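You operate a simulated robot arm through the tools that you are given. There is no shell and no other tool. Be economical: measure what you need, move in short steps, check, and stop when the job is done.

You run a simulated robot arm. Do the job below in one go: nothing can be reset, and whatever is moved stays where it is left.

## Task
Put some things from the dresser top away. At the end: the blue glasses case from the dresser top is in the small drawer by the vanity; the pink jar (marked "ROSE") from the dresser top is in the small drawer by the vanity; whatever was shut is shut again. Leave all else as you found it, and nothing knocked over (what rides in a drawer may roll over).

It is judged by the outcome, as a careful person would: the job done as asked, and still so three seconds after it is handed in. It fails if anything else is knocked over, pushed out of place, dropped, spilled or broken.

## Robot
A 7-joint arm with a two-finger parallel gripper, fixed in place. Base frame: the origin is at the foot of the arm, x ahead of it, y to its left, z up. Readings come in m, rad, newtons and seconds.
With the tool pointing down near the work surface it reaches from about 0.3 to 0.7 m from the base axis. Its first joint turns from -1.152 to 1.152 rad. Payload 1.57 kg.
The tool frame sits at the grasp point between the pads (the TCP): z along the fingers, y along the line on which they close. The tips reach 0.03 m beyond it. The gripper opens to 0.11 m. The fingers are 0.024 m wide and 0.012 m thick; the gripper's body (0.048 by 0.112 m) begins 0.078 m behind the TCP.
Orientation is that of the tool frame in the base frame, as [roll, pitch, yaw] about the fixed x, y, z axes, in that order (R = Rz(yaw) Ry(pitch) Rx(roll)). With the fingers straight down and closing along the base's y, the tool's x points along the base's -x, its y along +y and its z along -z.

## Interface
- The arm moves only by the tool nudge_tool. Its argument "series" is one flat list of numbers, 6 for each row, row after row: the shift along the tool's x, y, z in m, then the turn, a rotation vector about the tool's x, y, z in rad. In form: [x, y, z, ax, ay, az, x, y, z, ax, ay, az, ...]. A call has 1 to 12 rows; each row is the pose to reach, as a shift and turn from the pose commanded when the call began, along the tool's axes at that moment. "jaw" is the closure, from 0 (fully open) to 1 (shut), set as the call begins (left out, the last holds). Rows are played at 5 a second. More than 0.05 m and 0.15 rad between two rows, or a gripper value outside its range, and nothing of the call is played. Where a pose cannot be reached the arm comes as near as it can. A force on the tool above 40 N (or 10 N above the force at the start of the call, whichever is more), or a blocked arm, ends the call early, and 0.2 s more pass. Each finger travels about 0.108 m/s and halts on what it meets, pressing with about 23 N; the grip force reading is that of the motor and also rises with nothing between the fingers. The clock runs only during rows and for 0.2 s after the last one: add rows that repeat a pose to give the fingers time. The reply holds the time, the measured pose of the TCP, the force on the tool along the base axes, the opening and the grip force, in the units named above and with some noise.
- Cameras (640 x 400 px; columns grow to the right, rows downward): "scene" is fixed at [0.16, -0.3927, 1.3949]; the picture's right is [0.78, -0.62, 0.00], its down [-0.40, -0.51, -0.76] and it looks along [0.47, 0.60, -0.65] (base axes); focal length 295 px, centre (320, 200). "wrist" rides on the gripper at [0.07, 0.016, -0.141] in the tool frame; the picture's right is [-0.23, 0.97, 0.00], its down [-0.86, -0.20, -0.48] and it looks along [-0.47, -0.11, 0.88] (tool axes); focal length 222 px, centre (320, 200). There is no depth. A picture from a camera that has moved, and an enlarged one, comes with that camera's place and axes in the base frame and with its lens.
- grab_frame(camera): a new picture of that camera. The clock stands still meanwhile.
- enlarge(camera, box): a new picture of the part [left, top, right, bottom] of that camera's present view, enlarged. The clock stands still meanwhile.
- sign_off(): hands the job in; it is judged then, once.

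Go step by step. Nothing tells you positions but the pictures and the camera data: compare them with the known pose of the tool, close in by small moves and look again before you grip or let go. The budget is 120 turns and 68 pictures, counting those below and the enlarged ones. Unless the task says otherwise, let go and move clear before handing in, and close with one line.

The tools are called as a command line: name --argument value ..., lists and objects as JSON in quotes. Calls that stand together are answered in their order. nudge_tool: Moves the arm, as the interface text tells. Its arguments: {"type":"object","properties":{"series":{"type":"array","items":{"type":"number"}},"jaw":{"type":"number"}},"required":["series"]} The other tools are called the same way: grab_frame (camera) takes a picture; enlarge (camera, box) takes an enlarged picture of a part of a camera's view; sign_off () hands the job in.

At the start:

```text
time: 0.0
eef_pos: [0.4189, -0.0189, 1.1161]
tcp_rot: [-3.14, 0.001, -3.141]
contact_force: [-0.1, 0.3, -0.6]
opening: 0.1101
grasp_force: 0.1
```

scene: 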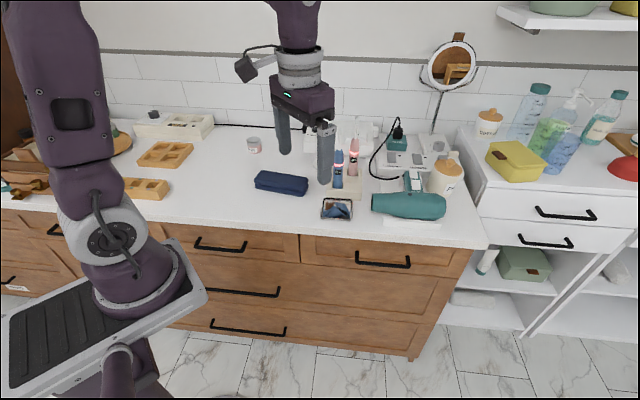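
wrist: 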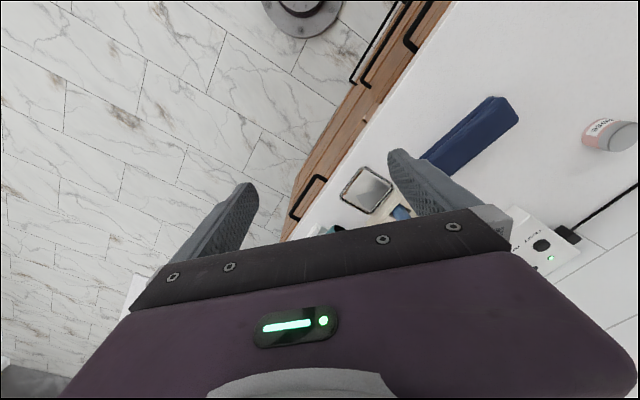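

I see the dresser with the blue case and, behind it, the pink jar; there are several drawers, so I'll look closer at them first.

enlarge --camera "scene" --box '[180, 100, 480, 290]'

enlarge --camera "scene" --box '[420, 80, 640, 340]'

enlarge --camera "scene" --box '[0, 90, 300, 360]'

```text
2.11 times, centred on (330, 195) of scene
camera zoom: at [0.16, -0.3927, 1.3949], right [0.78, -0.62, 0.0], down [-0.4, -0.51, -0.76], along [0.47, 0.6, -0.65], focal length 621 px, centre (299, 210)
```

zoom: 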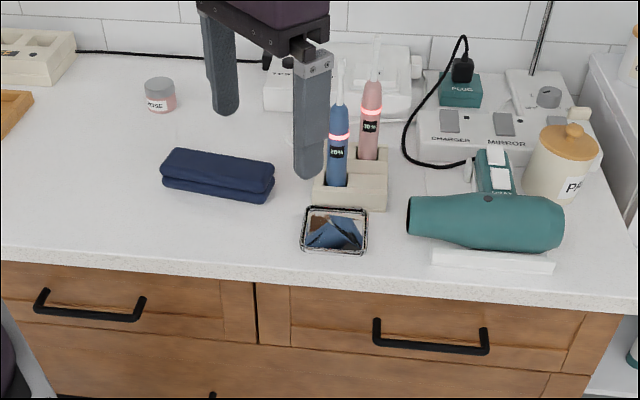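

```text
1.54 times, centred on (530, 210) of scene
camera zoom: at [0.16, -0.3927, 1.3949], right [0.78, -0.62, 0.0], down [-0.4, -0.51, -0.76], along [0.47, 0.6, -0.65], focal length 454 px, centre (-3, 185)
```

zoom: 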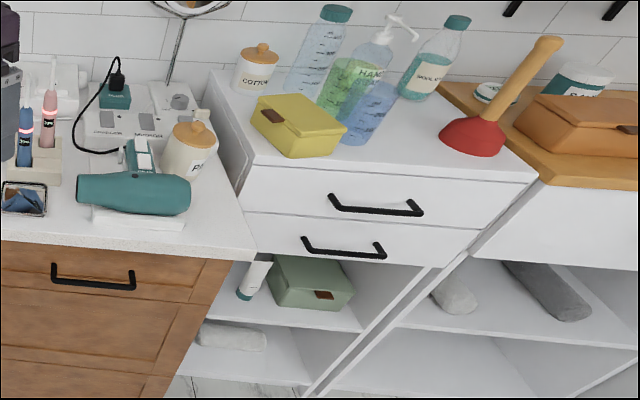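

```text
1.48 times, centred on (150, 225) of scene
camera zoom: at [0.16, -0.3927, 1.3949], right [0.78, -0.62, 0.0], down [-0.4, -0.51, -0.76], along [0.47, 0.6, -0.65], focal length 437 px, centre (572, 163)
```

zoom: 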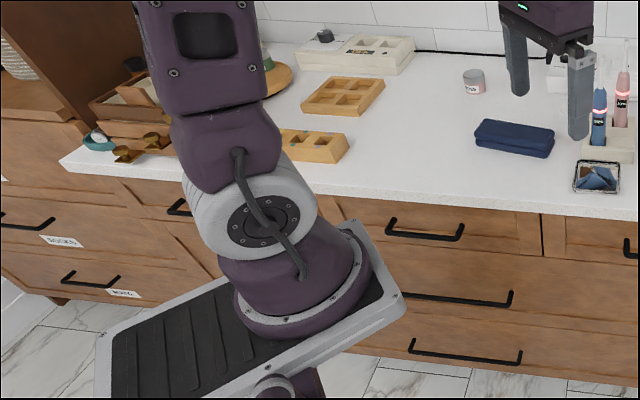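

The dresser is turned about 45°, front edge along x+y≈0.485. The right-hand small top drawer, next to the vanity side, has its handle near (0.58, -0.12, 0.78). I move above it with the fingers turned to close across the bar, then look.

nudge_tool --series '[-0.023, -0.019, 0.01, 0, 0, 0.131, -0.047, -0.038, 0.02, 0, 0, 0.262, -0.07, -0.058, 0.03, 0, 0, 0.393, -0.093, -0.077, 0.04, 0, 0, 0.524, -0.117, -0.096, 0.05, 0, 0, 0.654, -0.14, -0.115, 0.06, 0, 0, 0.785]' --jaw 0

grab_frame --camera "wrist"

grab_frame --camera "scene"

```text
time: 1.4
eef_pos: [0.5594, -0.1354, 1.0588]
tcp_rot: [3.14, -0.001, 2.355]
contact_force: [-0.8, 0.1, 0.2]
opening: 0.1102
grasp_force: 0.0
```

```text
62 pictures are left
camera wrist: at [0.5219, -0.0747, 1.2005], right [0.85, 0.53, 0.0], down [0.46, -0.75, 0.48], along [0.25, -0.41, -0.88], focal length 222 px, centre (320, 200)
```

wrist: 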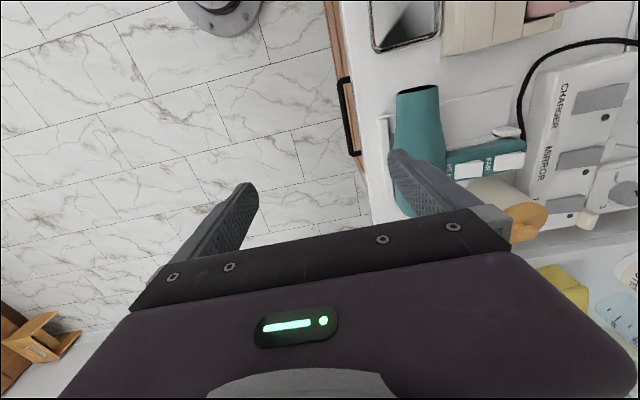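

```text
61 pictures are left
```

scene: 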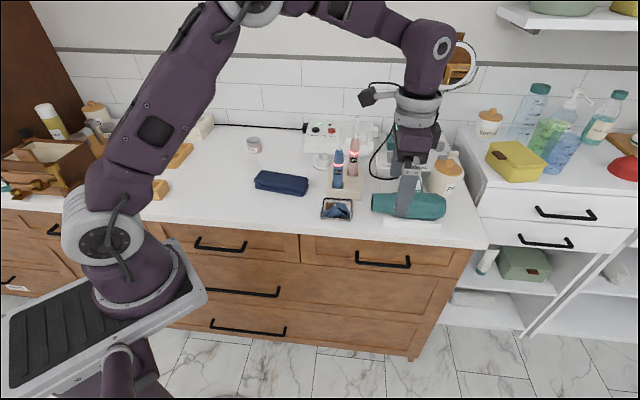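

The handle is visible in both views; I zoom in on each to triangulate it.

enlarge --camera "wrist" --box '[300, 50, 420, 190]'

enlarge --camera "scene" --box '[290, 180, 500, 300]'

```text
2.86 times, centred on (360, 120) of wrist
camera zoom: at [0.5219, -0.0747, 1.2005], right [0.85, 0.53, 0.0], down [0.46, -0.75, 0.48], along [0.25, -0.41, -0.88], focal length 635 px, centre (206, 429)
```

zoom: 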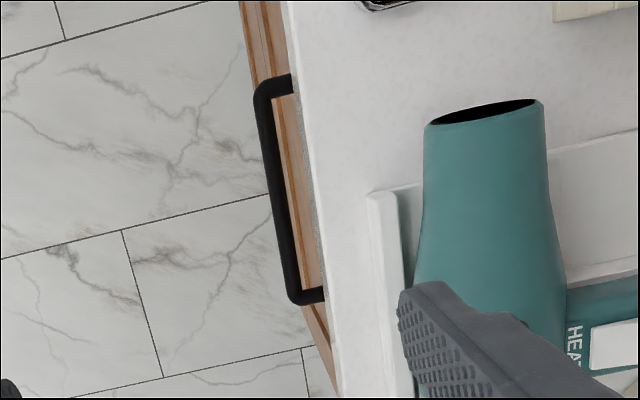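

```text
3.05 times, centred on (395, 240) of scene
camera zoom: at [0.16, -0.3927, 1.3949], right [0.78, -0.62, 0.0], down [-0.4, -0.51, -0.76], along [0.47, 0.6, -0.65], focal length 899 px, centre (91, 78)
```

zoom: 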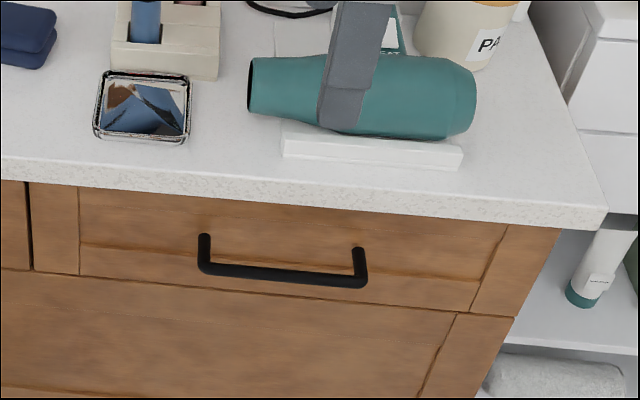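

Triangulated: the bar is at about z=0.742, 1.5 cm in front of the counter edge, and the drawer face is about 3.6 cm behind the bar. A vertical finger would foul the counter lip, so I tilt the tool 50° and come in diagonally with the jaws partly closed.

nudge_tool --series '[-0.001, -0.005, 0.02, -0.1455, 0, 0, -0.002, -0.01, 0.04, -0.291, 0, 0, -0.004, -0.015, 0.06, -0.4365, 0, 0, -0.005, -0.02, 0.08, -0.582, 0, 0, -0.006, -0.025, 0.1, -0.7275, 0, 0, -0.007, -0.03, 0.12, -0.873, 0, 0, -0.007, -0.03, 0.155, -0.873, 0, 0, -0.007, -0.03, 0.19, -0.873, 0, 0, -0.007, -0.03, 0.225, -0.873, 0, 0, -0.007, -0.03, 0.253, -0.873, 0, 0]' --jaw 0.7

grab_frame --camera "wrist"

enlarge --camera "scene" --box '[290, 150, 500, 300]'

```text
time: 3.6
eef_pos: [0.5452, -0.1612, 0.8022]
tcp_rot: [2.269, 0.0, 2.355]
contact_force: [-0.1, -0.7, -0.4]
opening: 0.0333
grasp_force: 0.0
```

```text
58 pictures are left
camera wrist: at [0.4263, -0.1808, 0.9064], right [0.6, 0.28, 0.75], down [0.26, -0.95, 0.15], along [0.76, 0.1, -0.65], focal length 222 px, centre (320, 200)
```

wrist: 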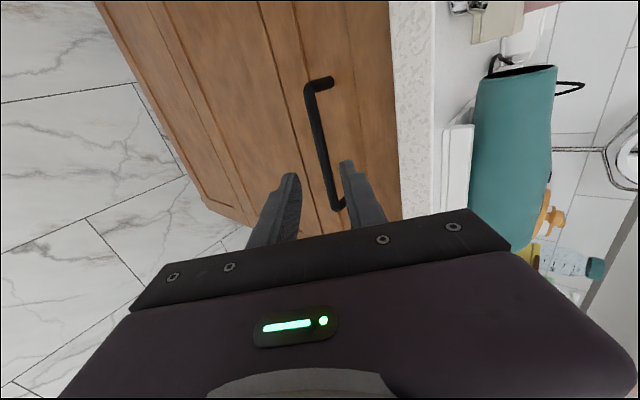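

```text
2.67 times, centred on (395, 225) of scene
camera zoom: at [0.16, -0.3927, 1.3949], right [0.78, -0.62, 0.0], down [-0.4, -0.51, -0.76], along [0.47, 0.6, -0.65], focal length 787 px, centre (120, 133)
```

zoom: 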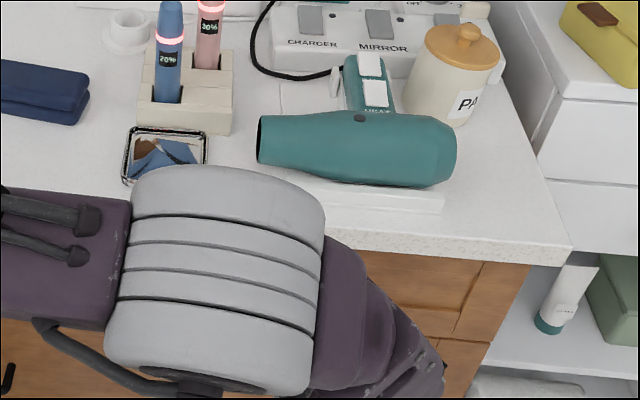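

The wrist view confirms the bar (z≈0.744), almost in line with the fingers. I advance along the tool axis 8 cm.

nudge_tool --series '[0, 0.004, 0.03, 0, 0, 0, 0, 0.004, 0.06, 0, 0, 0, 0, 0.004, 0.083, 0, 0, 0]'

grab_frame --camera "wrist"

```text
time: 4.4
eef_pos: [0.5901, -0.1127, 0.7533]
tcp_rot: [2.269, -0.001, 2.356]
contact_force: [0.2, -0.1, 0.4]
opening: 0.0328
grasp_force: 0.1
```

```text
56 pictures are left
camera wrist: at [0.4718, -0.1321, 0.8583], right [0.6, 0.28, 0.75], down [0.26, -0.95, 0.16], along [0.76, 0.1, -0.65], focal length 222 px, centre (320, 200)
```

wrist: 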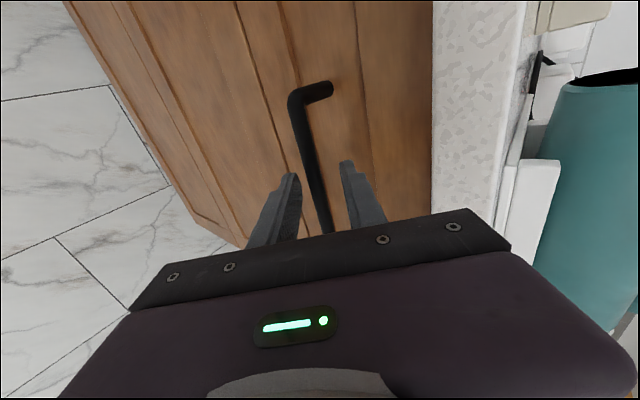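

The bar lies between the fingers. I close on it.

nudge_tool --series '[0, 0, 0, 0, 0, 0, 0, 0, 0, 0, 0, 0, 0, 0, 0, 0, 0, 0]' --jaw 1

```text
time: 5.2
eef_pos: [0.5883, -0.1132, 0.7517]
tcp_rot: [2.274, 0.0, 2.357]
contact_force: [-6.6, -4.5, -38.4]
opening: 0.012
grasp_force: 28.6
```

The bar is gripped (12 mm), with some downward strain, so I relieve it by lowering a few millimetres.

nudge_tool --series '[0, -0.003, 0.001, 0, 0, 0, 0, -0.003, 0.001, 0, 0, 0]'

```text
time: 5.8
eef_pos: [0.5889, -0.1134, 0.7515]
tcp_rot: [2.269, 0.0, 2.359]
contact_force: [-30.0, -8.4, 0.7]
opening: 0.0121
grasp_force: 29.1
```

Strain in z is gone. Now I pull the drawer straight out along the dresser's normal.

nudge_tool --series '[0, -0.0064, -0.0077, 0, 0, 0, 0, -0.0129, -0.0153, 0, 0, 0, 0, -0.0225, -0.0268, 0, 0, 0, 0, -0.0322, -0.0383, 0, 0, 0, 0, -0.0418, -0.0498, 0, 0, 0, 0, -0.0514, -0.0613, 0, 0, 0]'

```text
time: 7.2
eef_pos: [0.5321, -0.1697, 0.7517]
tcp_rot: [2.268, -0.002, 2.357]
contact_force: [-8.8, 10.3, -7.0]
opening: 0.0119
grasp_force: 28.8
```

The drawer slides, out 8 cm so far. Continue another 13 cm.

nudge_tool --series '[0, -0.0096, -0.0115, 0, 0, 0, 0, -0.0193, -0.023, 0, 0, 0, 0, -0.0289, -0.0345, 0, 0, 0, 0, -0.0386, -0.046, 0, 0, 0, 0, -0.0482, -0.0575, 0, 0, 0, 0, -0.0579, -0.069, 0, 0, 0, 0, -0.0675, -0.0804, 0, 0, 0, 0, -0.0772, -0.0919, 0, 0, 0, 0, -0.0836, -0.0996, 0, 0, 0]'

grab_frame --camera "scene"

```text
time: 9.2
eef_pos: [0.4412, -0.2617, 0.7505]
tcp_rot: [2.269, -0.002, 2.358]
contact_force: [-17.5, 18.9, -0.6]
opening: 0.0119
grasp_force: 29.3
```

```text
55 pictures are left
```

scene: 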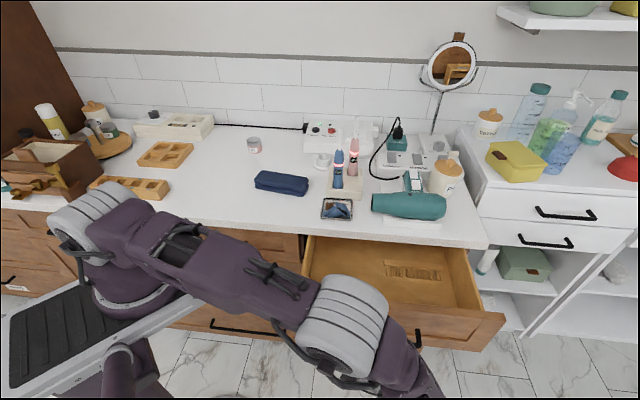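

The drawer is open about 21 cm. I check the marking inside.

enlarge --camera "scene" --box '[290, 225, 510, 355]'

```text
2.91 times, centred on (400, 290) of scene
camera zoom: at [0.1596, -0.3924, 1.3951], right [0.78, -0.62, 0.0], down [-0.4, -0.51, -0.76], along [0.47, 0.6, -0.65], focal length 858 px, centre (87, -62)
```

zoom: 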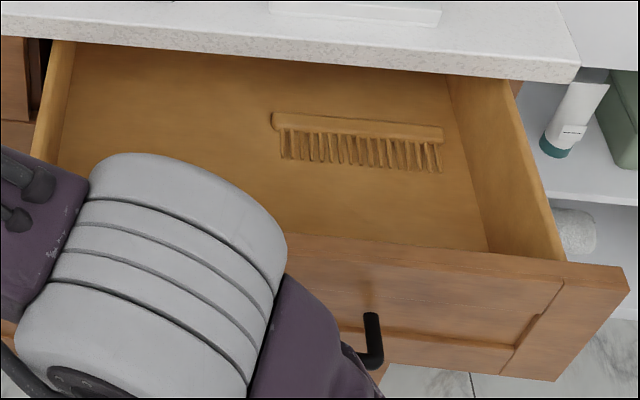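

The drawer holds a comb; there is room to its left. I let go and back off diagonally.

nudge_tool --series '[0, 0, 0, 0, 0, 0, 0, 0, 0, 0, 0, 0, 0, 0, -0.03, 0, 0, 0, 0, 0, -0.06, 0, 0, 0, 0, 0, -0.1, 0, 0, 0]' --jaw 0.7

grab_frame --camera "wrist"

```text
time: 10.4
eef_pos: [0.3897, -0.3179, 0.8161]
tcp_rot: [2.266, -0.002, 2.356]
contact_force: [0.8, -0.1, 0.2]
opening: 0.033
grasp_force: 0.1
```

```text
53 pictures are left
camera wrist: at [0.2712, -0.3385, 0.9211], right [0.6, 0.28, 0.75], down [0.26, -0.95, 0.15], along [0.76, 0.1, -0.65], focal length 222 px, centre (320, 200)
```

wrist: 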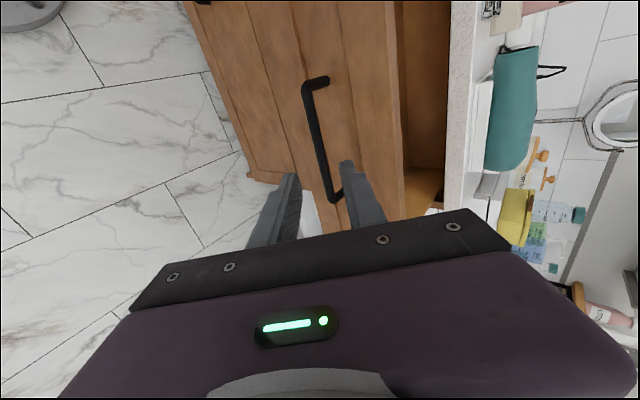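

Handle released. I raise and straighten the tool.

nudge_tool --series '[0, 0.0363, -0.0304, 0.1455, 0, 0, 0, 0.0726, -0.0608, 0.291, 0, 0, 0, 0.1089, -0.0912, 0.4365, 0, 0, 0, 0.1452, -0.1216, 0.582, 0, 0, 0, 0.1815, -0.152, 0.7275, 0, 0, 0, 0.2178, -0.1824, 0.873, 0, 0]' --jaw 0

```text
time: 11.8
eef_pos: [0.3875, -0.3171, 1.0984]
tcp_rot: [-3.139, 0.0, 2.355]
contact_force: [0.5, 0.6, -0.3]
opening: 0.11
grasp_force: 0.1
```

Now I move over the blue case and look.

nudge_tool --series '[0.0253, 0.0383, 0, 0, 0, 0.015, 0.0507, 0.0767, 0, 0, 0, 0.03, 0.076, 0.115, 0, 0, 0, 0.045, 0.1013, 0.1533, 0, 0, 0, 0.06, 0.1267, 0.1917, 0, 0, 0, 0.075, 0.152, 0.23, 0, 0, 0, 0.09, 0.1773, 0.2683, 0, 0, 0, 0.105, 0.2027, 0.3067, 0, 0, 0, 0.12, 0.228, 0.345, 0, 0, 0, 0.135, 0.2533, 0.3833, 0, 0, 0, 0.15, 0.2787, 0.4217, 0, 0, 0, 0.165, 0.304, 0.46, 0, 0, 0, 0.175]'

grab_frame --camera "wrist"

grab_frame --camera "scene"

```text
time: 14.4
eef_pos: [0.4988, 0.2216, 1.0989]
tcp_rot: [3.141, -0.001, 2.18]
contact_force: [0.6, 0.4, -0.1]
opening: 0.1099
grasp_force: 0.1
```

```text
52 pictures are left
camera wrist: at [0.4726, 0.2881, 1.2419], right [0.93, 0.37, 0.0], down [0.33, -0.82, 0.48], along [0.18, -0.44, -0.88], focal length 222 px, centre (320, 200)
```

wrist: 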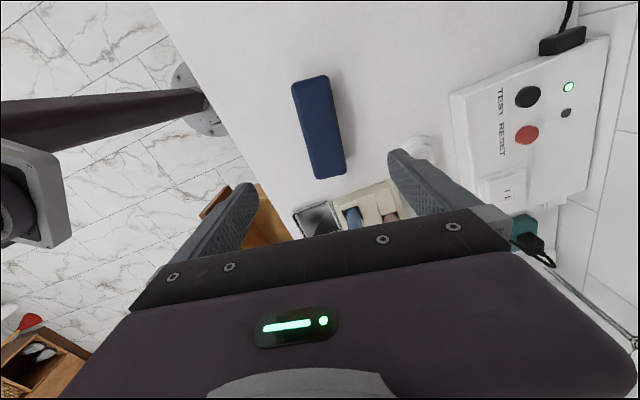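

```text
51 pictures are left
```

scene: 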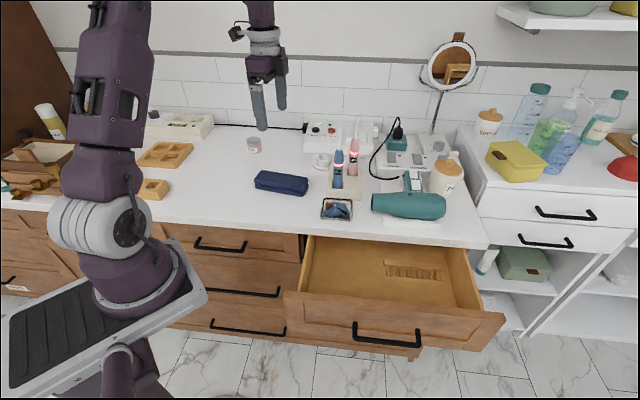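

The case is centred at about (0.500, 0.223), axis -55°, about 5 cm wide, right beneath the gripper. I lower in a vertical move to just above the surface.

nudge_tool --series '[-0.001, 0.002, 0.045, 0, 0, 0, -0.001, 0.002, 0.09, 0, 0, 0, -0.001, 0.002, 0.135, 0, 0, 0, -0.001, 0.002, 0.175, 0, 0, 0, -0.001, 0.002, 0.2, 0, 0, 0, -0.001, 0.002, 0.21, 0, 0, 0]'

grab_frame --camera "wrist"

enlarge --camera "scene" --box '[180, 100, 400, 240]'

```text
time: 15.8
eef_pos: [0.4979, 0.2243, 0.8893]
tcp_rot: [-3.141, -0.001, 2.18]
contact_force: [-0.2, 0.1, 0.4]
opening: 0.1102
grasp_force: 0.1
```

```text
50 pictures are left
camera wrist: at [0.4721, 0.2905, 1.0325], right [0.93, 0.37, 0.0], down [0.33, -0.82, 0.48], along [0.18, -0.44, -0.88], focal length 222 px, centre (320, 200)
```

wrist: 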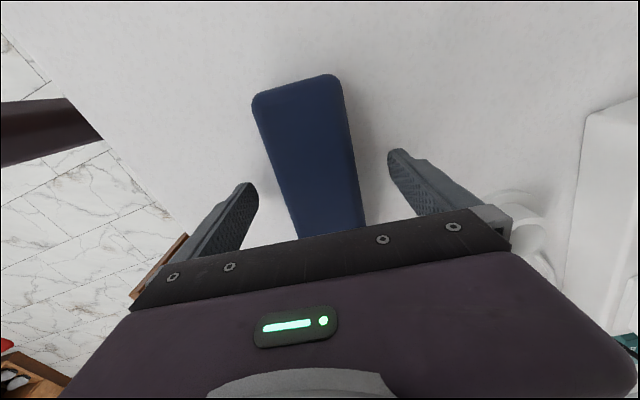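

```text
2.86 times, centred on (290, 170) of scene
camera zoom: at [0.16, -0.3927, 1.3949], right [0.78, -0.62, 0.0], down [-0.4, -0.51, -0.76], along [0.47, 0.6, -0.65], focal length 843 px, centre (406, 286)
```

zoom: 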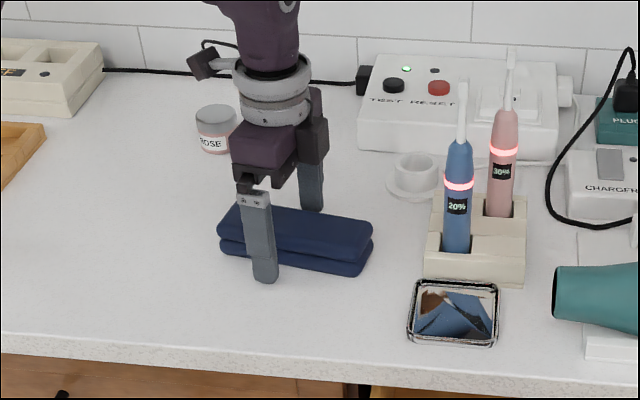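

The case stands between the fingers. I close.

nudge_tool --series '[0, 0, 0, 0, 0, 0, 0, 0, 0, 0, 0, 0, 0, 0, 0, 0, 0, 0, 0, 0, 0, 0, 0, 0]' --jaw 1

nudge_tool --series '[0, 0, -0.02, 0, 0, 0, 0, 0, -0.05, 0, 0, 0]'

enlarge --camera "scene" --box '[180, 100, 400, 240]'

```text
time: 16.8
eef_pos: [0.4989, 0.2244, 0.8894]
tcp_rot: [3.141, 0.0, 2.183]
contact_force: [-0.7, -0.1, 1.3]
opening: 0.0576
grasp_force: 22.9
```

```text
time: 17.4
eef_pos: [0.5, 0.2232, 0.9399]
tcp_rot: [3.14, 0.0, 2.183]
contact_force: [-0.5, -0.2, -1.9]
opening: 0.058
grasp_force: 23.2
```

```text
2.86 times, centred on (290, 170) of scene
camera zoom: at [0.16, -0.3927, 1.3949], right [0.78, -0.62, 0.0], down [-0.4, -0.51, -0.76], along [0.47, 0.6, -0.65], focal length 843 px, centre (406, 286)
```

zoom: 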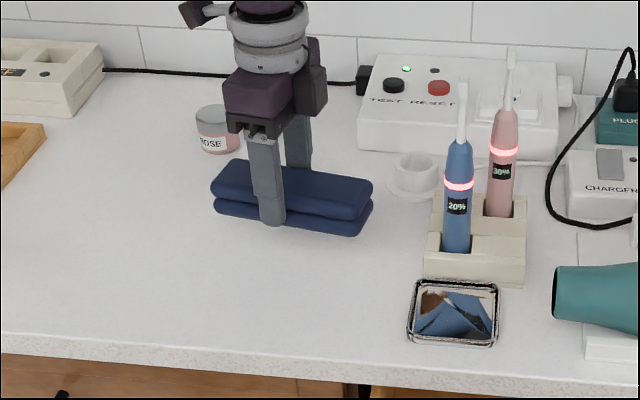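

The case is held firmly. I lift and carry it over the drawer, keeping clear of the toothbrushes, aligning it with the drawer's width.

nudge_tool --series '[0.0115, -0.0164, -0.045, 0, 0, 0, 0.023, -0.0327, -0.09, 0, 0, 0, 0.0263, -0.0548, -0.13, 0, 0, 0, -0.0105, -0.0807, -0.14, 0, 0, -0.0216, -0.0473, -0.1066, -0.14, 0, 0, -0.043, -0.0841, -0.1325, -0.14, 0, 0, -0.065, -0.1209, -0.1583, -0.14, 0, 0, -0.086, -0.1577, -0.1842, -0.14, 0, 0, -0.108, -0.1974, -0.206, -0.14, 0, 0, -0.13, -0.2335, -0.2069, -0.14, 0, 0, -0.151, -0.2679, -0.203, -0.14, 0, 0, -0.173]'

grab_frame --camera "wrist"

grab_frame --camera "scene"

```text
time: 19.8
eef_pos: [0.4868, -0.1142, 1.0779]
tcp_rot: [3.14, 0.001, 2.356]
contact_force: [-0.1, 0.4, -1.3]
opening: 0.0577
grasp_force: 23.2
```

```text
47 pictures are left
camera wrist: at [0.4497, -0.0531, 1.222], right [0.85, 0.53, 0.0], down [0.46, -0.75, 0.48], along [0.25, -0.41, -0.88], focal length 222 px, centre (320, 200)
```

wrist: 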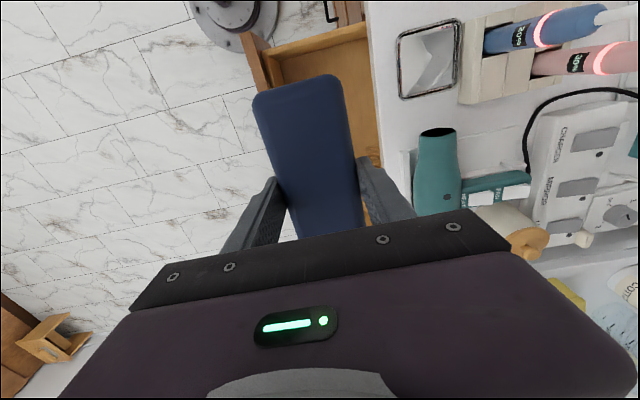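

```text
46 pictures are left
```

scene: 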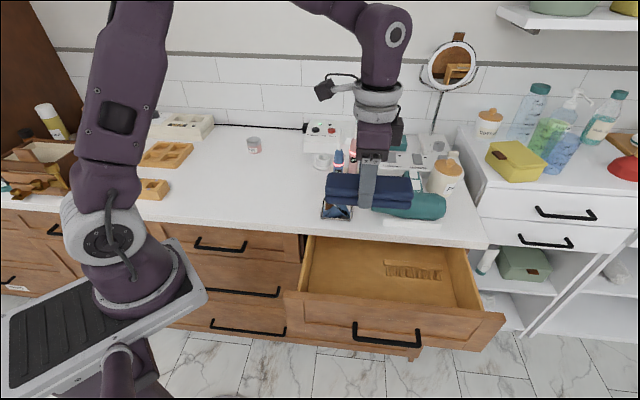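

The case hangs above the drawer. I zoom in on the now unobstructed drawer to fix its interior.

enlarge --camera "scene" --box '[280, 220, 520, 360]'

```text
2.67 times, centred on (400, 290) of scene
camera zoom: at [0.16, -0.3928, 1.3949], right [0.78, -0.62, 0.0], down [-0.4, -0.51, -0.76], along [0.47, 0.6, -0.65], focal length 787 px, centre (107, -40)
```

zoom: 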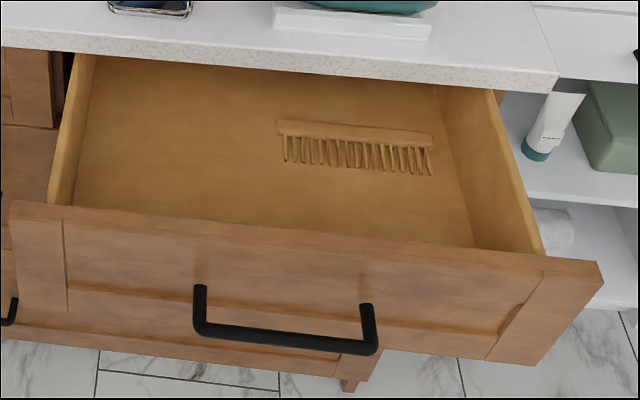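

Drawer interior spans about s 0.31–0.68 and p 0.20–0.36 (open part), floor ≈0.71; the comb lies right and back. The case fits at the left, so I lower it.

nudge_tool --series '[0, 0, 0.045, 0, 0, 0, 0, 0, 0.09, 0, 0, 0, 0, 0, 0.135, 0, 0, 0, 0, 0, 0.18, 0, 0, 0, 0, 0, 0.225, 0, 0, 0, 0, 0, 0.26, 0, 0, 0, 0, 0, 0.28, 0, 0, 0]'

grab_frame --camera "wrist"

enlarge --camera "scene" --box '[280, 200, 520, 340]'

```text
time: 21.4
eef_pos: [0.4876, -0.1137, 0.7985]
tcp_rot: [3.14, 0.001, 2.354]
contact_force: [0.2, 0.2, -0.7]
opening: 0.0578
grasp_force: 23.4
```

```text
44 pictures are left
camera wrist: at [0.4495, -0.0523, 0.9411], right [0.85, 0.53, 0.0], down [0.46, -0.75, 0.48], along [0.25, -0.41, -0.88], focal length 222 px, centre (320, 200)
```

wrist: 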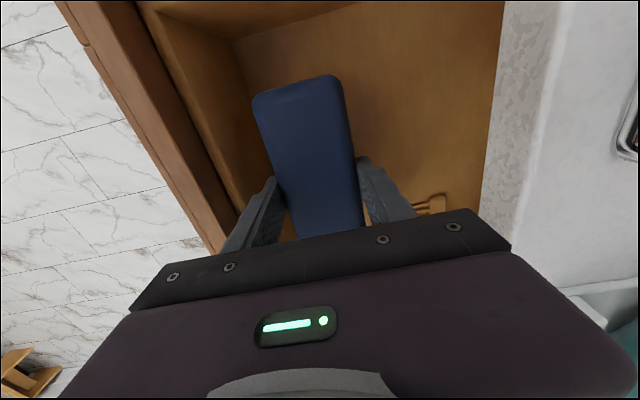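

```text
2.67 times, centred on (400, 270) of scene
camera zoom: at [0.16, -0.3928, 1.3949], right [0.78, -0.62, 0.0], down [-0.4, -0.51, -0.76], along [0.47, 0.6, -0.65], focal length 787 px, centre (107, 13)
```

zoom: 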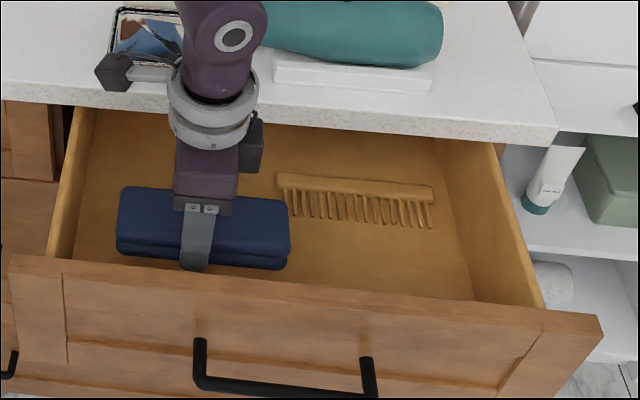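

Clear all around. I lower in small steps to the drawer floor.

nudge_tool --series '[0, 0, 0.01, 0, 0, 0, 0, 0, 0.02, 0, 0, 0, 0, 0, 0.03, 0, 0, 0, 0, 0, 0.038, 0, 0, 0]'

```text
time: 22.4
eef_pos: [0.4874, -0.1131, 0.7601]
tcp_rot: [-3.14, 0.001, 2.354]
contact_force: [0.0, 0.0, -1.5]
opening: 0.0576
grasp_force: 23.1
```

nudge_tool --series '[0, 0, 0.004, 0, 0, 0, 0, 0, 0.008, 0, 0, 0, 0, 0, 0.011, 0, 0, 0]'

enlarge --camera "scene" --box '[280, 200, 520, 340]'

```text
time: 23.2
eef_pos: [0.486, -0.1128, 0.7495]
tcp_rot: [3.141, 0.001, 2.353]
contact_force: [1.1, 0.2, -1.7]
opening: 0.0578
grasp_force: 22.3
```

```text
2.67 times, centred on (400, 270) of scene
camera zoom: at [0.16, -0.3928, 1.3949], right [0.78, -0.62, 0.0], down [-0.4, -0.51, -0.76], along [0.47, 0.6, -0.65], focal length 787 px, centre (107, 13)
```

zoom: 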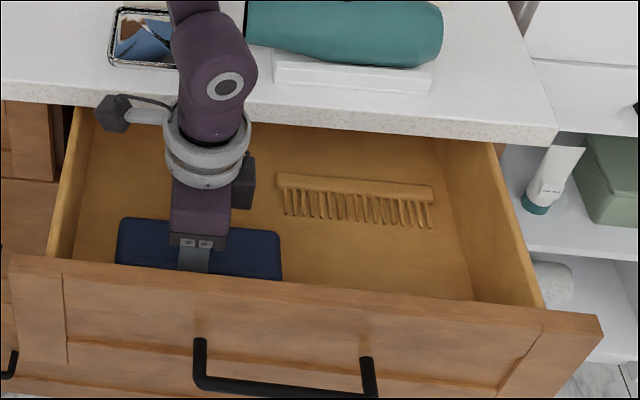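

No floor contact yet; I keep lowering gently.

nudge_tool --series '[0, 0, 0.004, 0, 0, 0, 0, 0, 0.008, 0, 0, 0, 0, 0, 0.012, 0, 0, 0]'

```text
time: 24.0
eef_pos: [0.4869, -0.1131, 0.7383]
tcp_rot: [3.14, 0.0, 2.356]
contact_force: [0.3, -0.2, -0.5]
opening: 0.0579
grasp_force: 22.8
```

nudge_tool --series '[0, 0, 0.003, 0, 0, 0, 0, 0, 0.006, 0, 0, 0, 0, 0, 0.009, 0, 0, 0]'

```text
time: 24.8
eef_pos: [0.4866, -0.1124, 0.7279]
tcp_rot: [3.142, 0.0, 2.354]
contact_force: [-0.5, 0.1, -0.9]
opening: 0.0578
grasp_force: 22.7
```

nudge_tool --series '[0, 0, 0.003, 0, 0, 0, 0, 0, 0.006, 0, 0, 0, 0, 0, 0.009, 0, 0, 0]'

grab_frame --camera "wrist"

```text
time: 25.6
eef_pos: [0.4883, -0.1128, 0.7206]
tcp_rot: [3.14, 0.001, 2.354]
contact_force: [0.4, 0.6, 24.4]
opening: 0.0577
grasp_force: 23.1
```

```text
41 pictures are left
camera wrist: at [0.4498, -0.052, 0.8636], right [0.85, 0.53, 0.0], down [0.46, -0.75, 0.48], along [0.25, -0.41, -0.88], focal length 222 px, centre (320, 200)
```

wrist: 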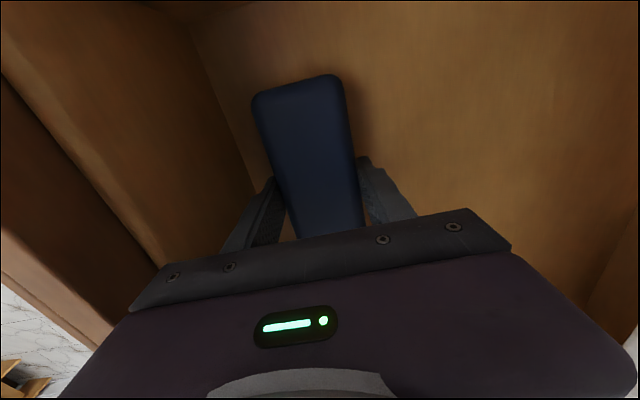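

The case has touched the drawer floor (24 N, floor ≈0.68). I relieve, open partly and rise.

nudge_tool --series '[0, 0, -0.002, 0, 0, 0, 0, 0, -0.002, 0, 0, 0, 0, 0, -0.002, 0, 0, 0, 0, 0, -0.03, 0, 0, 0, 0, 0, -0.07, 0, 0, 0, 0, 0, -0.115, 0, 0, 0, 0, 0, -0.16, 0, 0, 0, 0, 0, -0.205, 0, 0, 0, 0, 0, -0.25, 0, 0, 0, 0, 0, -0.295, 0, 0, 0, 0, 0, -0.34, 0, 0, 0, 0, 0, -0.385, 0, 0, 0]' --jaw 0.3

grab_frame --camera "scene"

```text
time: 28.2
eef_pos: [0.4863, -0.1106, 1.1058]
tcp_rot: [3.141, -0.001, 2.355]
contact_force: [0.3, 0.5, -0.2]
opening: 0.0771
grasp_force: 0.1
```

```text
40 pictures are left
```

scene: 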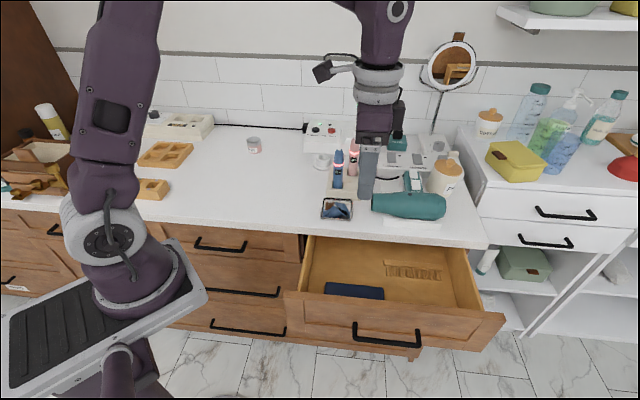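

The case lies in the drawer and the comb is untouched. Now I move toward the pink jar with open jaws, around the toothbrushes.

nudge_tool --series '[0.0389, 0.0247, 0, 0, 0, 0, 0.0778, 0.0495, 0, 0, 0, 0, 0.1167, 0.0742, 0, 0, 0, 0, 0.1485, 0.1061, 0, 0, 0, 0, 0.1803, 0.1379, 0, 0, 0, 0, 0.2086, 0.1732, 0, 0, 0, 0, 0.2368, 0.2086, 0, 0, 0, 0, 0.263, 0.246, 0, 0, 0, 0, 0.2892, 0.2835, 0, 0, 0, 0, 0.3146, 0.3217, 0, 0, 0, 0, 0.3365, 0.3563, 0, 0, 0, 0]' --jaw 0

grab_frame --camera "wrist"

enlarge --camera "scene" --box '[150, 80, 370, 220]'

```text
time: 30.6
eef_pos: [0.4995, 0.3771, 1.1035]
tcp_rot: [-3.138, 0.002, 2.354]
contact_force: [-0.2, 0.2, 0.0]
opening: 0.1101
grasp_force: 0.0
```

```text
39 pictures are left
camera wrist: at [0.4629, 0.4382, 1.2462], right [0.85, 0.53, 0.0], down [0.46, -0.74, 0.48], along [0.25, -0.41, -0.88], focal length 222 px, centre (320, 200)
```

wrist: 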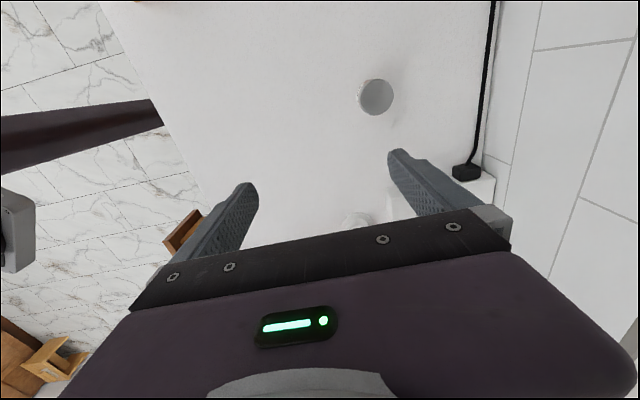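

```text
2.86 times, centred on (260, 150) of scene
camera zoom: at [0.16, -0.3927, 1.395], right [0.78, -0.62, 0.0], down [-0.4, -0.51, -0.76], along [0.47, 0.6, -0.65], focal length 843 px, centre (491, 343)
```

zoom: 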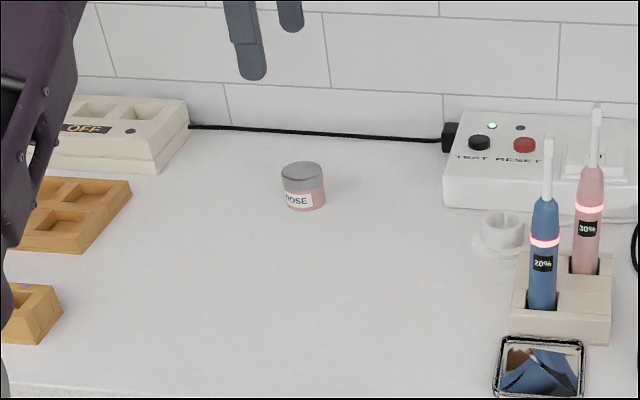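

The jar (≈5.3 cm across, top at ≈0.893) is at about (0.543, 0.459). I move above it and start down.

nudge_tool --series '[0.009, 0.03, 0, 0, 0, 0, 0.018, 0.06, 0, 0, 0, 0, 0.027, 0.0887, 0, 0, 0, 0, 0.027, 0.0887, 0.045, 0, 0, 0, 0.027, 0.0887, 0.09, 0, 0, 0, 0.027, 0.0887, 0.13, 0, 0, 0]'

grab_frame --camera "wrist"

enlarge --camera "scene" --box '[150, 80, 370, 220]'

```text
time: 32.0
eef_pos: [0.5074, 0.4074, 1.0059]
tcp_rot: [3.141, 0.0, 2.355]
contact_force: [0.9, 0.4, -0.4]
opening: 0.11
grasp_force: 0.0
out of reach, approached as far as the arm can: row 1, 2, 3, 4, 5, 6
```

```text
37 pictures are left
camera wrist: at [0.4705, 0.4687, 1.1498], right [0.85, 0.53, 0.0], down [0.46, -0.75, 0.48], along [0.25, -0.41, -0.88], focal length 222 px, centre (320, 200)
```

wrist: 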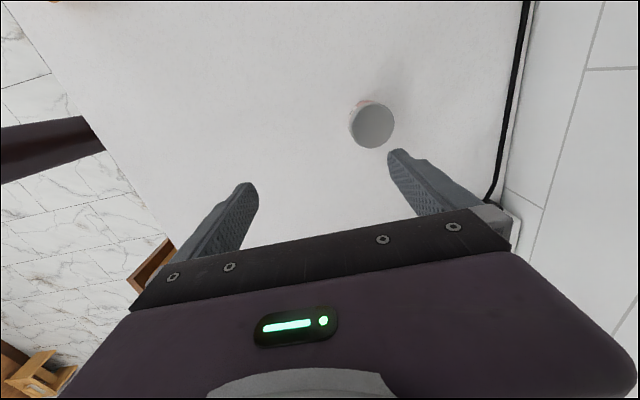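

```text
2.86 times, centred on (260, 150) of scene
camera zoom: at [0.16, -0.3927, 1.3949], right [0.78, -0.62, 0.0], down [-0.4, -0.51, -0.76], along [0.47, 0.6, -0.65], focal length 843 px, centre (491, 343)
```

zoom: 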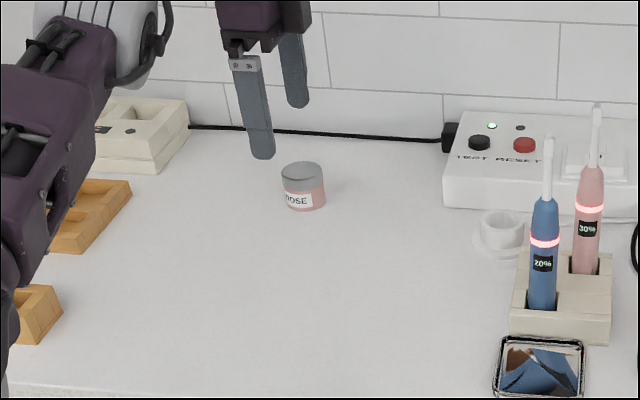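

A vertical tool cannot reach the jar (0.71 m out). I back in a little, then will turn the tool so it closes sideways and tilt it outward to gain reach.

nudge_tool --series '[0, -0.04, 0, 0, 0, 0, 0, -0.06, 0, 0, 0, 0]'

```text
time: 32.6
eef_pos: [0.5086, 0.4072, 1.0079]
tcp_rot: [-3.14, 0.001, 2.357]
contact_force: [-0.9, -0.2, 0.7]
opening: 0.1098
grasp_force: 0.0
out of reach, approached as far as the arm can: row 1, 2
```

nudge_tool --series '[0, -0.04, 0, 0, 0, 0, 0, -0.07, -0.03, 0, 0, 0]'

```text
time: 33.2
eef_pos: [0.5079, 0.4078, 1.0072]
tcp_rot: [3.141, 0.002, 2.354]
contact_force: [-0.2, 0.6, -0.4]
opening: 0.1101
grasp_force: 0.2
out of reach, approached as far as the arm can: row 1, 2
```

The arm seems caught at a joint limit in this wrist orientation; I try turning back toward the natural orientation and rising.

nudge_tool --series '[0, 0, -0.03, 0, 0, 0, 0, -0.0, -0.06, 0, 0, 0, 0, 0, -0.09, 0, 0, 0]'

```text
time: 34.0
eef_pos: [0.4978, 0.3901, 1.0986]
tcp_rot: [-3.14, 0.0, 2.354]
contact_force: [0.0, -0.6, -0.3]
opening: 0.1099
grasp_force: 0.0
out of reach, approached as far as the arm can: row 2, 3
```

nudge_tool --series '[0, -0.01, 0, 0, 0, -0.14, 0, -0.02, 0, 0, 0, -0.28, 0, -0.03, 0, 0, 0, -0.42, 0, -0.04, 0, 0, 0, -0.56]'

```text
time: 35.0
eef_pos: [0.4697, 0.3608, 1.0997]
tcp_rot: [3.14, 0.001, 2.918]
contact_force: [0.5, 0.2, 0.2]
opening: 0.1098
grasp_force: 0.0
out of reach, approached as far as the arm can: row 1
```

That works. I complete the turn so the fingers close across the reach direction.

nudge_tool --series '[0, 0, 0, 0, 0, -0.144, 0, 0, 0, 0, 0, -0.288, 0, 0, 0, 0, 0, -0.432, 0, 0, 0, 0, 0, -0.576, 0, 0, 0, 0, 0, -0.72, 0, 0, 0, 0, 0, -0.864, 0, 0, 0, 0, 0, -1.008]'

```text
time: 36.6
eef_pos: [0.4688, 0.3609, 1.0994]
tcp_rot: [3.141, 0.0, -2.355]
contact_force: [-0.1, -0.3, -0.2]
opening: 0.1098
grasp_force: 0.1
```

Now I tilt the tool 25° outward and move to a pre-grasp point behind and above the jar.

nudge_tool --series '[-0.018, 0.004, 0.026, 0, -0.109, 0, -0.036, 0.008, 0.051, 0, -0.218, 0, -0.053, 0.013, 0.077, 0, -0.327, 0, -0.071, 0.017, 0.102, 0, -0.436, 0]'

grab_frame --camera "wrist"

enlarge --camera "scene" --box '[150, 60, 370, 200]'

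```text
time: 37.6
eef_pos: [0.5072, 0.4227, 0.9995]
tcp_rot: [-3.141, 0.438, -2.361]
contact_force: [-0.3, -0.6, -0.2]
opening: 0.1099
grasp_force: 0.0
```

```text
35 pictures are left
camera wrist: at [0.4094, 0.3476, 1.0991], right [-0.54, 0.84, 0.1], down [0.55, 0.26, 0.8], along [0.64, 0.48, -0.6], focal length 222 px, centre (320, 200)
```

wrist: 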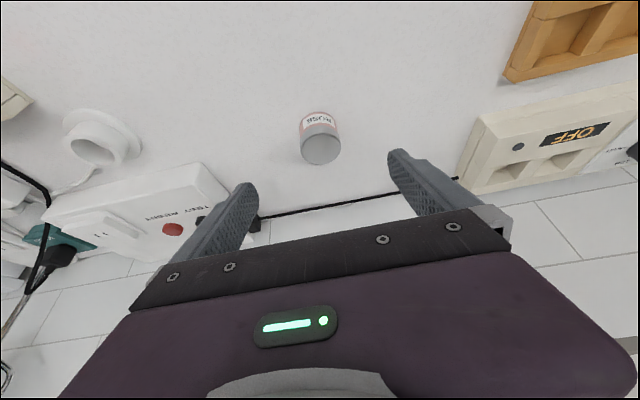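

```text
2.86 times, centred on (260, 130) of scene
camera zoom: at [0.16, -0.3928, 1.3949], right [0.78, -0.62, 0.0], down [-0.4, -0.51, -0.76], along [0.47, 0.6, -0.65], focal length 843 px, centre (491, 400)
```

zoom: 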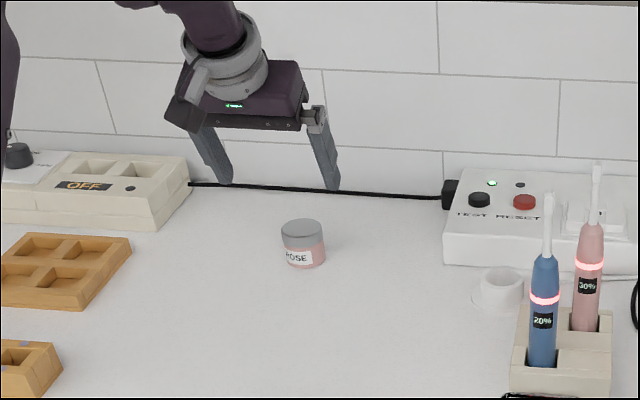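

The line to the jar is right on. I advance along the tool axis to straddle it.

nudge_tool --series '[0, 0, 0.04, 0, 0, 0, 0, 0, 0.08, 0, 0, 0, 0, 0, 0.105, 0, 0, 0, 0, 0, 0.123, 0, 0, 0]'

grab_frame --camera "wrist"

enlarge --camera "scene" --box '[200, 90, 320, 170]'

```text
time: 38.6
eef_pos: [0.5435, 0.4584, 0.8873]
tcp_rot: [-3.14, 0.437, -2.36]
contact_force: [0.3, -0.2, 0.6]
opening: 0.1099
grasp_force: 0.0
```

```text
33 pictures are left
camera wrist: at [0.4452, 0.384, 0.9872], right [-0.54, 0.84, 0.1], down [0.55, 0.26, 0.79], along [0.64, 0.48, -0.6], focal length 222 px, centre (320, 200)
```

wrist: 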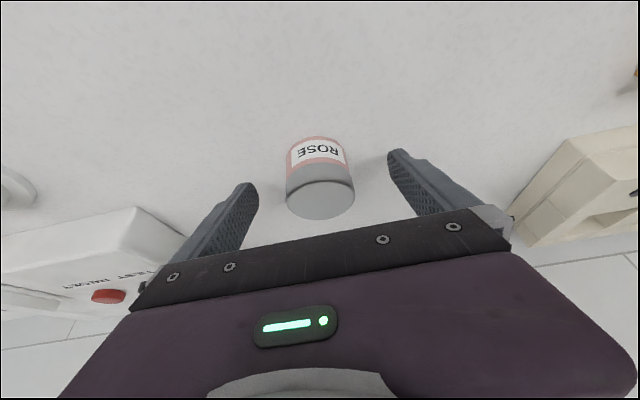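

```text
5.00 times, centred on (260, 130) of scene
camera zoom: at [0.16, -0.3928, 1.3949], right [0.78, -0.62, 0.0], down [-0.4, -0.51, -0.76], along [0.47, 0.6, -0.65], focal length 1475 px, centre (620, 550)
```

zoom: 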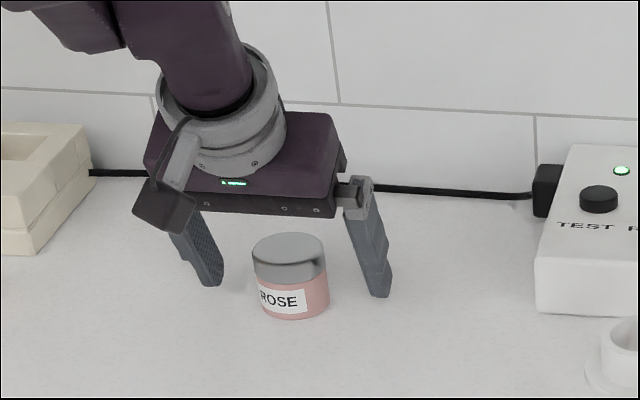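

The jar is centred between the fingers. I close and lift slightly.

nudge_tool --series '[0, 0, 0, 0, 0, 0, 0, 0, 0, 0, 0, 0, 0, 0, 0, 0, 0, 0, 0, 0, 0, 0, 0, 0]' --jaw 1

nudge_tool --series '[0.0085, 0, -0.0181, 0, 0, 0, 0.021, 0, -0.0453, 0, 0, 0]'

enlarge --camera "scene" --box '[200, 90, 320, 170]'

```text
time: 39.6
eef_pos: [0.5443, 0.4583, 0.887]
tcp_rot: [3.139, 0.436, -2.361]
contact_force: [0.0, -0.2, 0.0]
opening: 0.0472
grasp_force: 23.1
```

```text
time: 40.2
eef_pos: [0.5193, 0.4303, 0.919]
tcp_rot: [3.141, 0.438, -2.362]
contact_force: [-0.5, 0.6, -0.3]
opening: 0.047
grasp_force: 22.6
```

```text
5.00 times, centred on (260, 130) of scene
camera zoom: at [0.16, -0.3927, 1.3949], right [0.78, -0.62, 0.0], down [-0.4, -0.51, -0.76], along [0.47, 0.6, -0.65], focal length 1475 px, centre (620, 550)
```

zoom: 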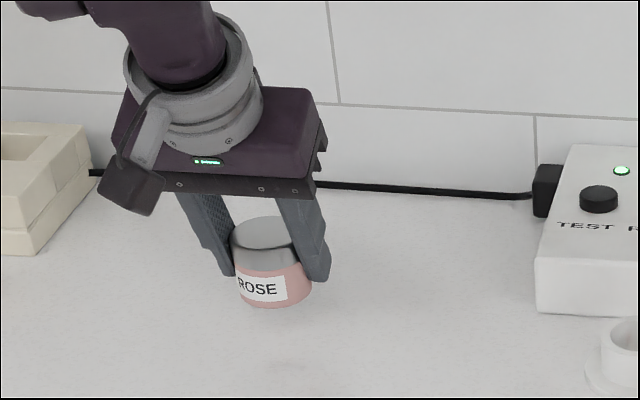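

The jar is held upright and clear. I retract, raise, and turn the tool about the vertical while heading back for the drawer.

nudge_tool --series '[0.0247, 0, -0.0383, 0, 0, 0, 0.0494, 0, -0.0766, 0.0592, 0, 0.1268, 0.0741, 0, -0.1149, 0.1184, 0, 0.2536, 0.0988, 0, -0.1532, 0.1776, 0, 0.3804, 0.1235, 0, -0.1915, 0.2368, 0, 0.5072, 0.1482, 0, -0.2298, 0.296, 0, 0.634, 0.1729, 0, -0.2681, 0.3552, 0, 0.7608]'

grab_frame --camera "scene"

```text
time: 41.8
eef_pos: [0.3263, 0.2422, 1.0888]
tcp_rot: [-3.139, 0.435, 3.079]
contact_force: [-1.0, -0.3, -0.9]
opening: 0.047
grasp_force: 22.8
```

```text
30 pictures are left
```

scene: 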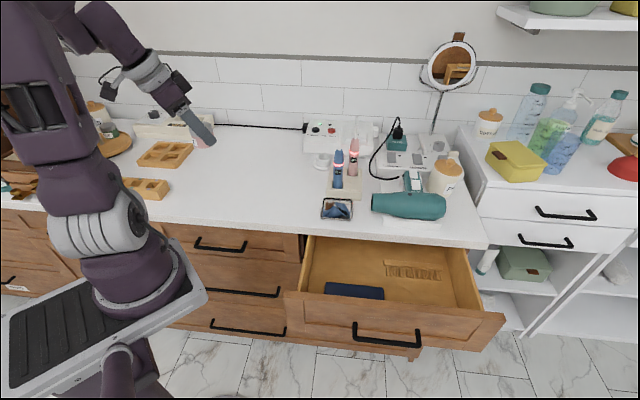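

Still holding the jar. Now straight over to a point above the drawer's right half, finishing the turn.

nudge_tool --series '[-0.0232, -0.0372, 0.0108, 0.0255, 0, 0.0547, -0.0464, -0.0744, 0.0217, 0.051, 0, 0.1094, -0.0697, -0.1117, 0.0325, 0.0765, 0, 0.1641, -0.0929, -0.1489, 0.0434, 0.102, 0, 0.2188, -0.1161, -0.1861, 0.0542, 0.1275, 0, 0.2735, -0.1393, -0.2233, 0.065, 0.153, 0, 0.3282, -0.1625, -0.2605, 0.0759, 0.1785, 0, 0.3829, -0.1858, -0.2978, 0.0867, 0.204, 0, 0.4376, -0.209, -0.335, 0.0976, 0.2295, 0, 0.4923, -0.2322, -0.3722, 0.1084, 0.255, 0, 0.547, -0.2554, -0.4094, 0.1193, 0.2805, 0, 0.6017, -0.2786, -0.4466, 0.1301, 0.306, 0, 0.6564]'

grab_frame --camera "wrist"

grab_frame --camera "scene"

```text
time: 44.4
eef_pos: [0.6054, -0.2225, 1.0891]
tcp_rot: [3.141, 0.438, 2.358]
contact_force: [0.8, 0.6, -0.1]
opening: 0.0469
grasp_force: 22.6
```

```text
29 pictures are left
camera wrist: at [0.5306, -0.1245, 1.1888], right [0.83, 0.54, 0.1], down [0.27, -0.55, 0.79], along [0.49, -0.64, -0.6], focal length 222 px, centre (320, 200)
```

wrist: 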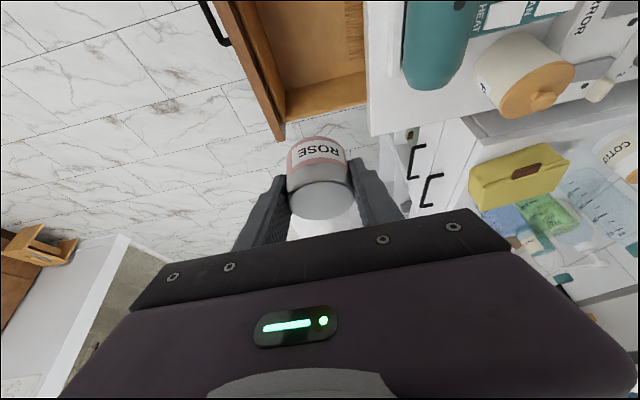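

```text
28 pictures are left
```

scene: 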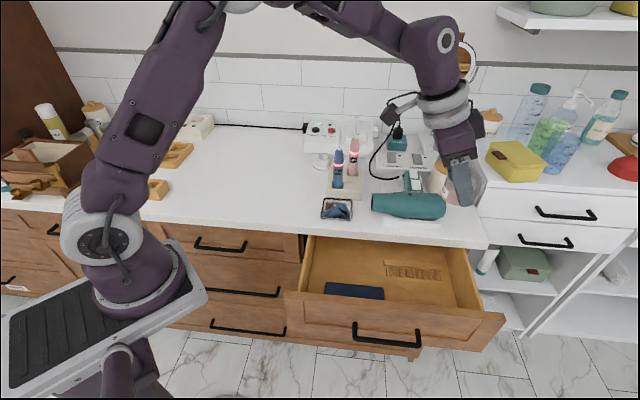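

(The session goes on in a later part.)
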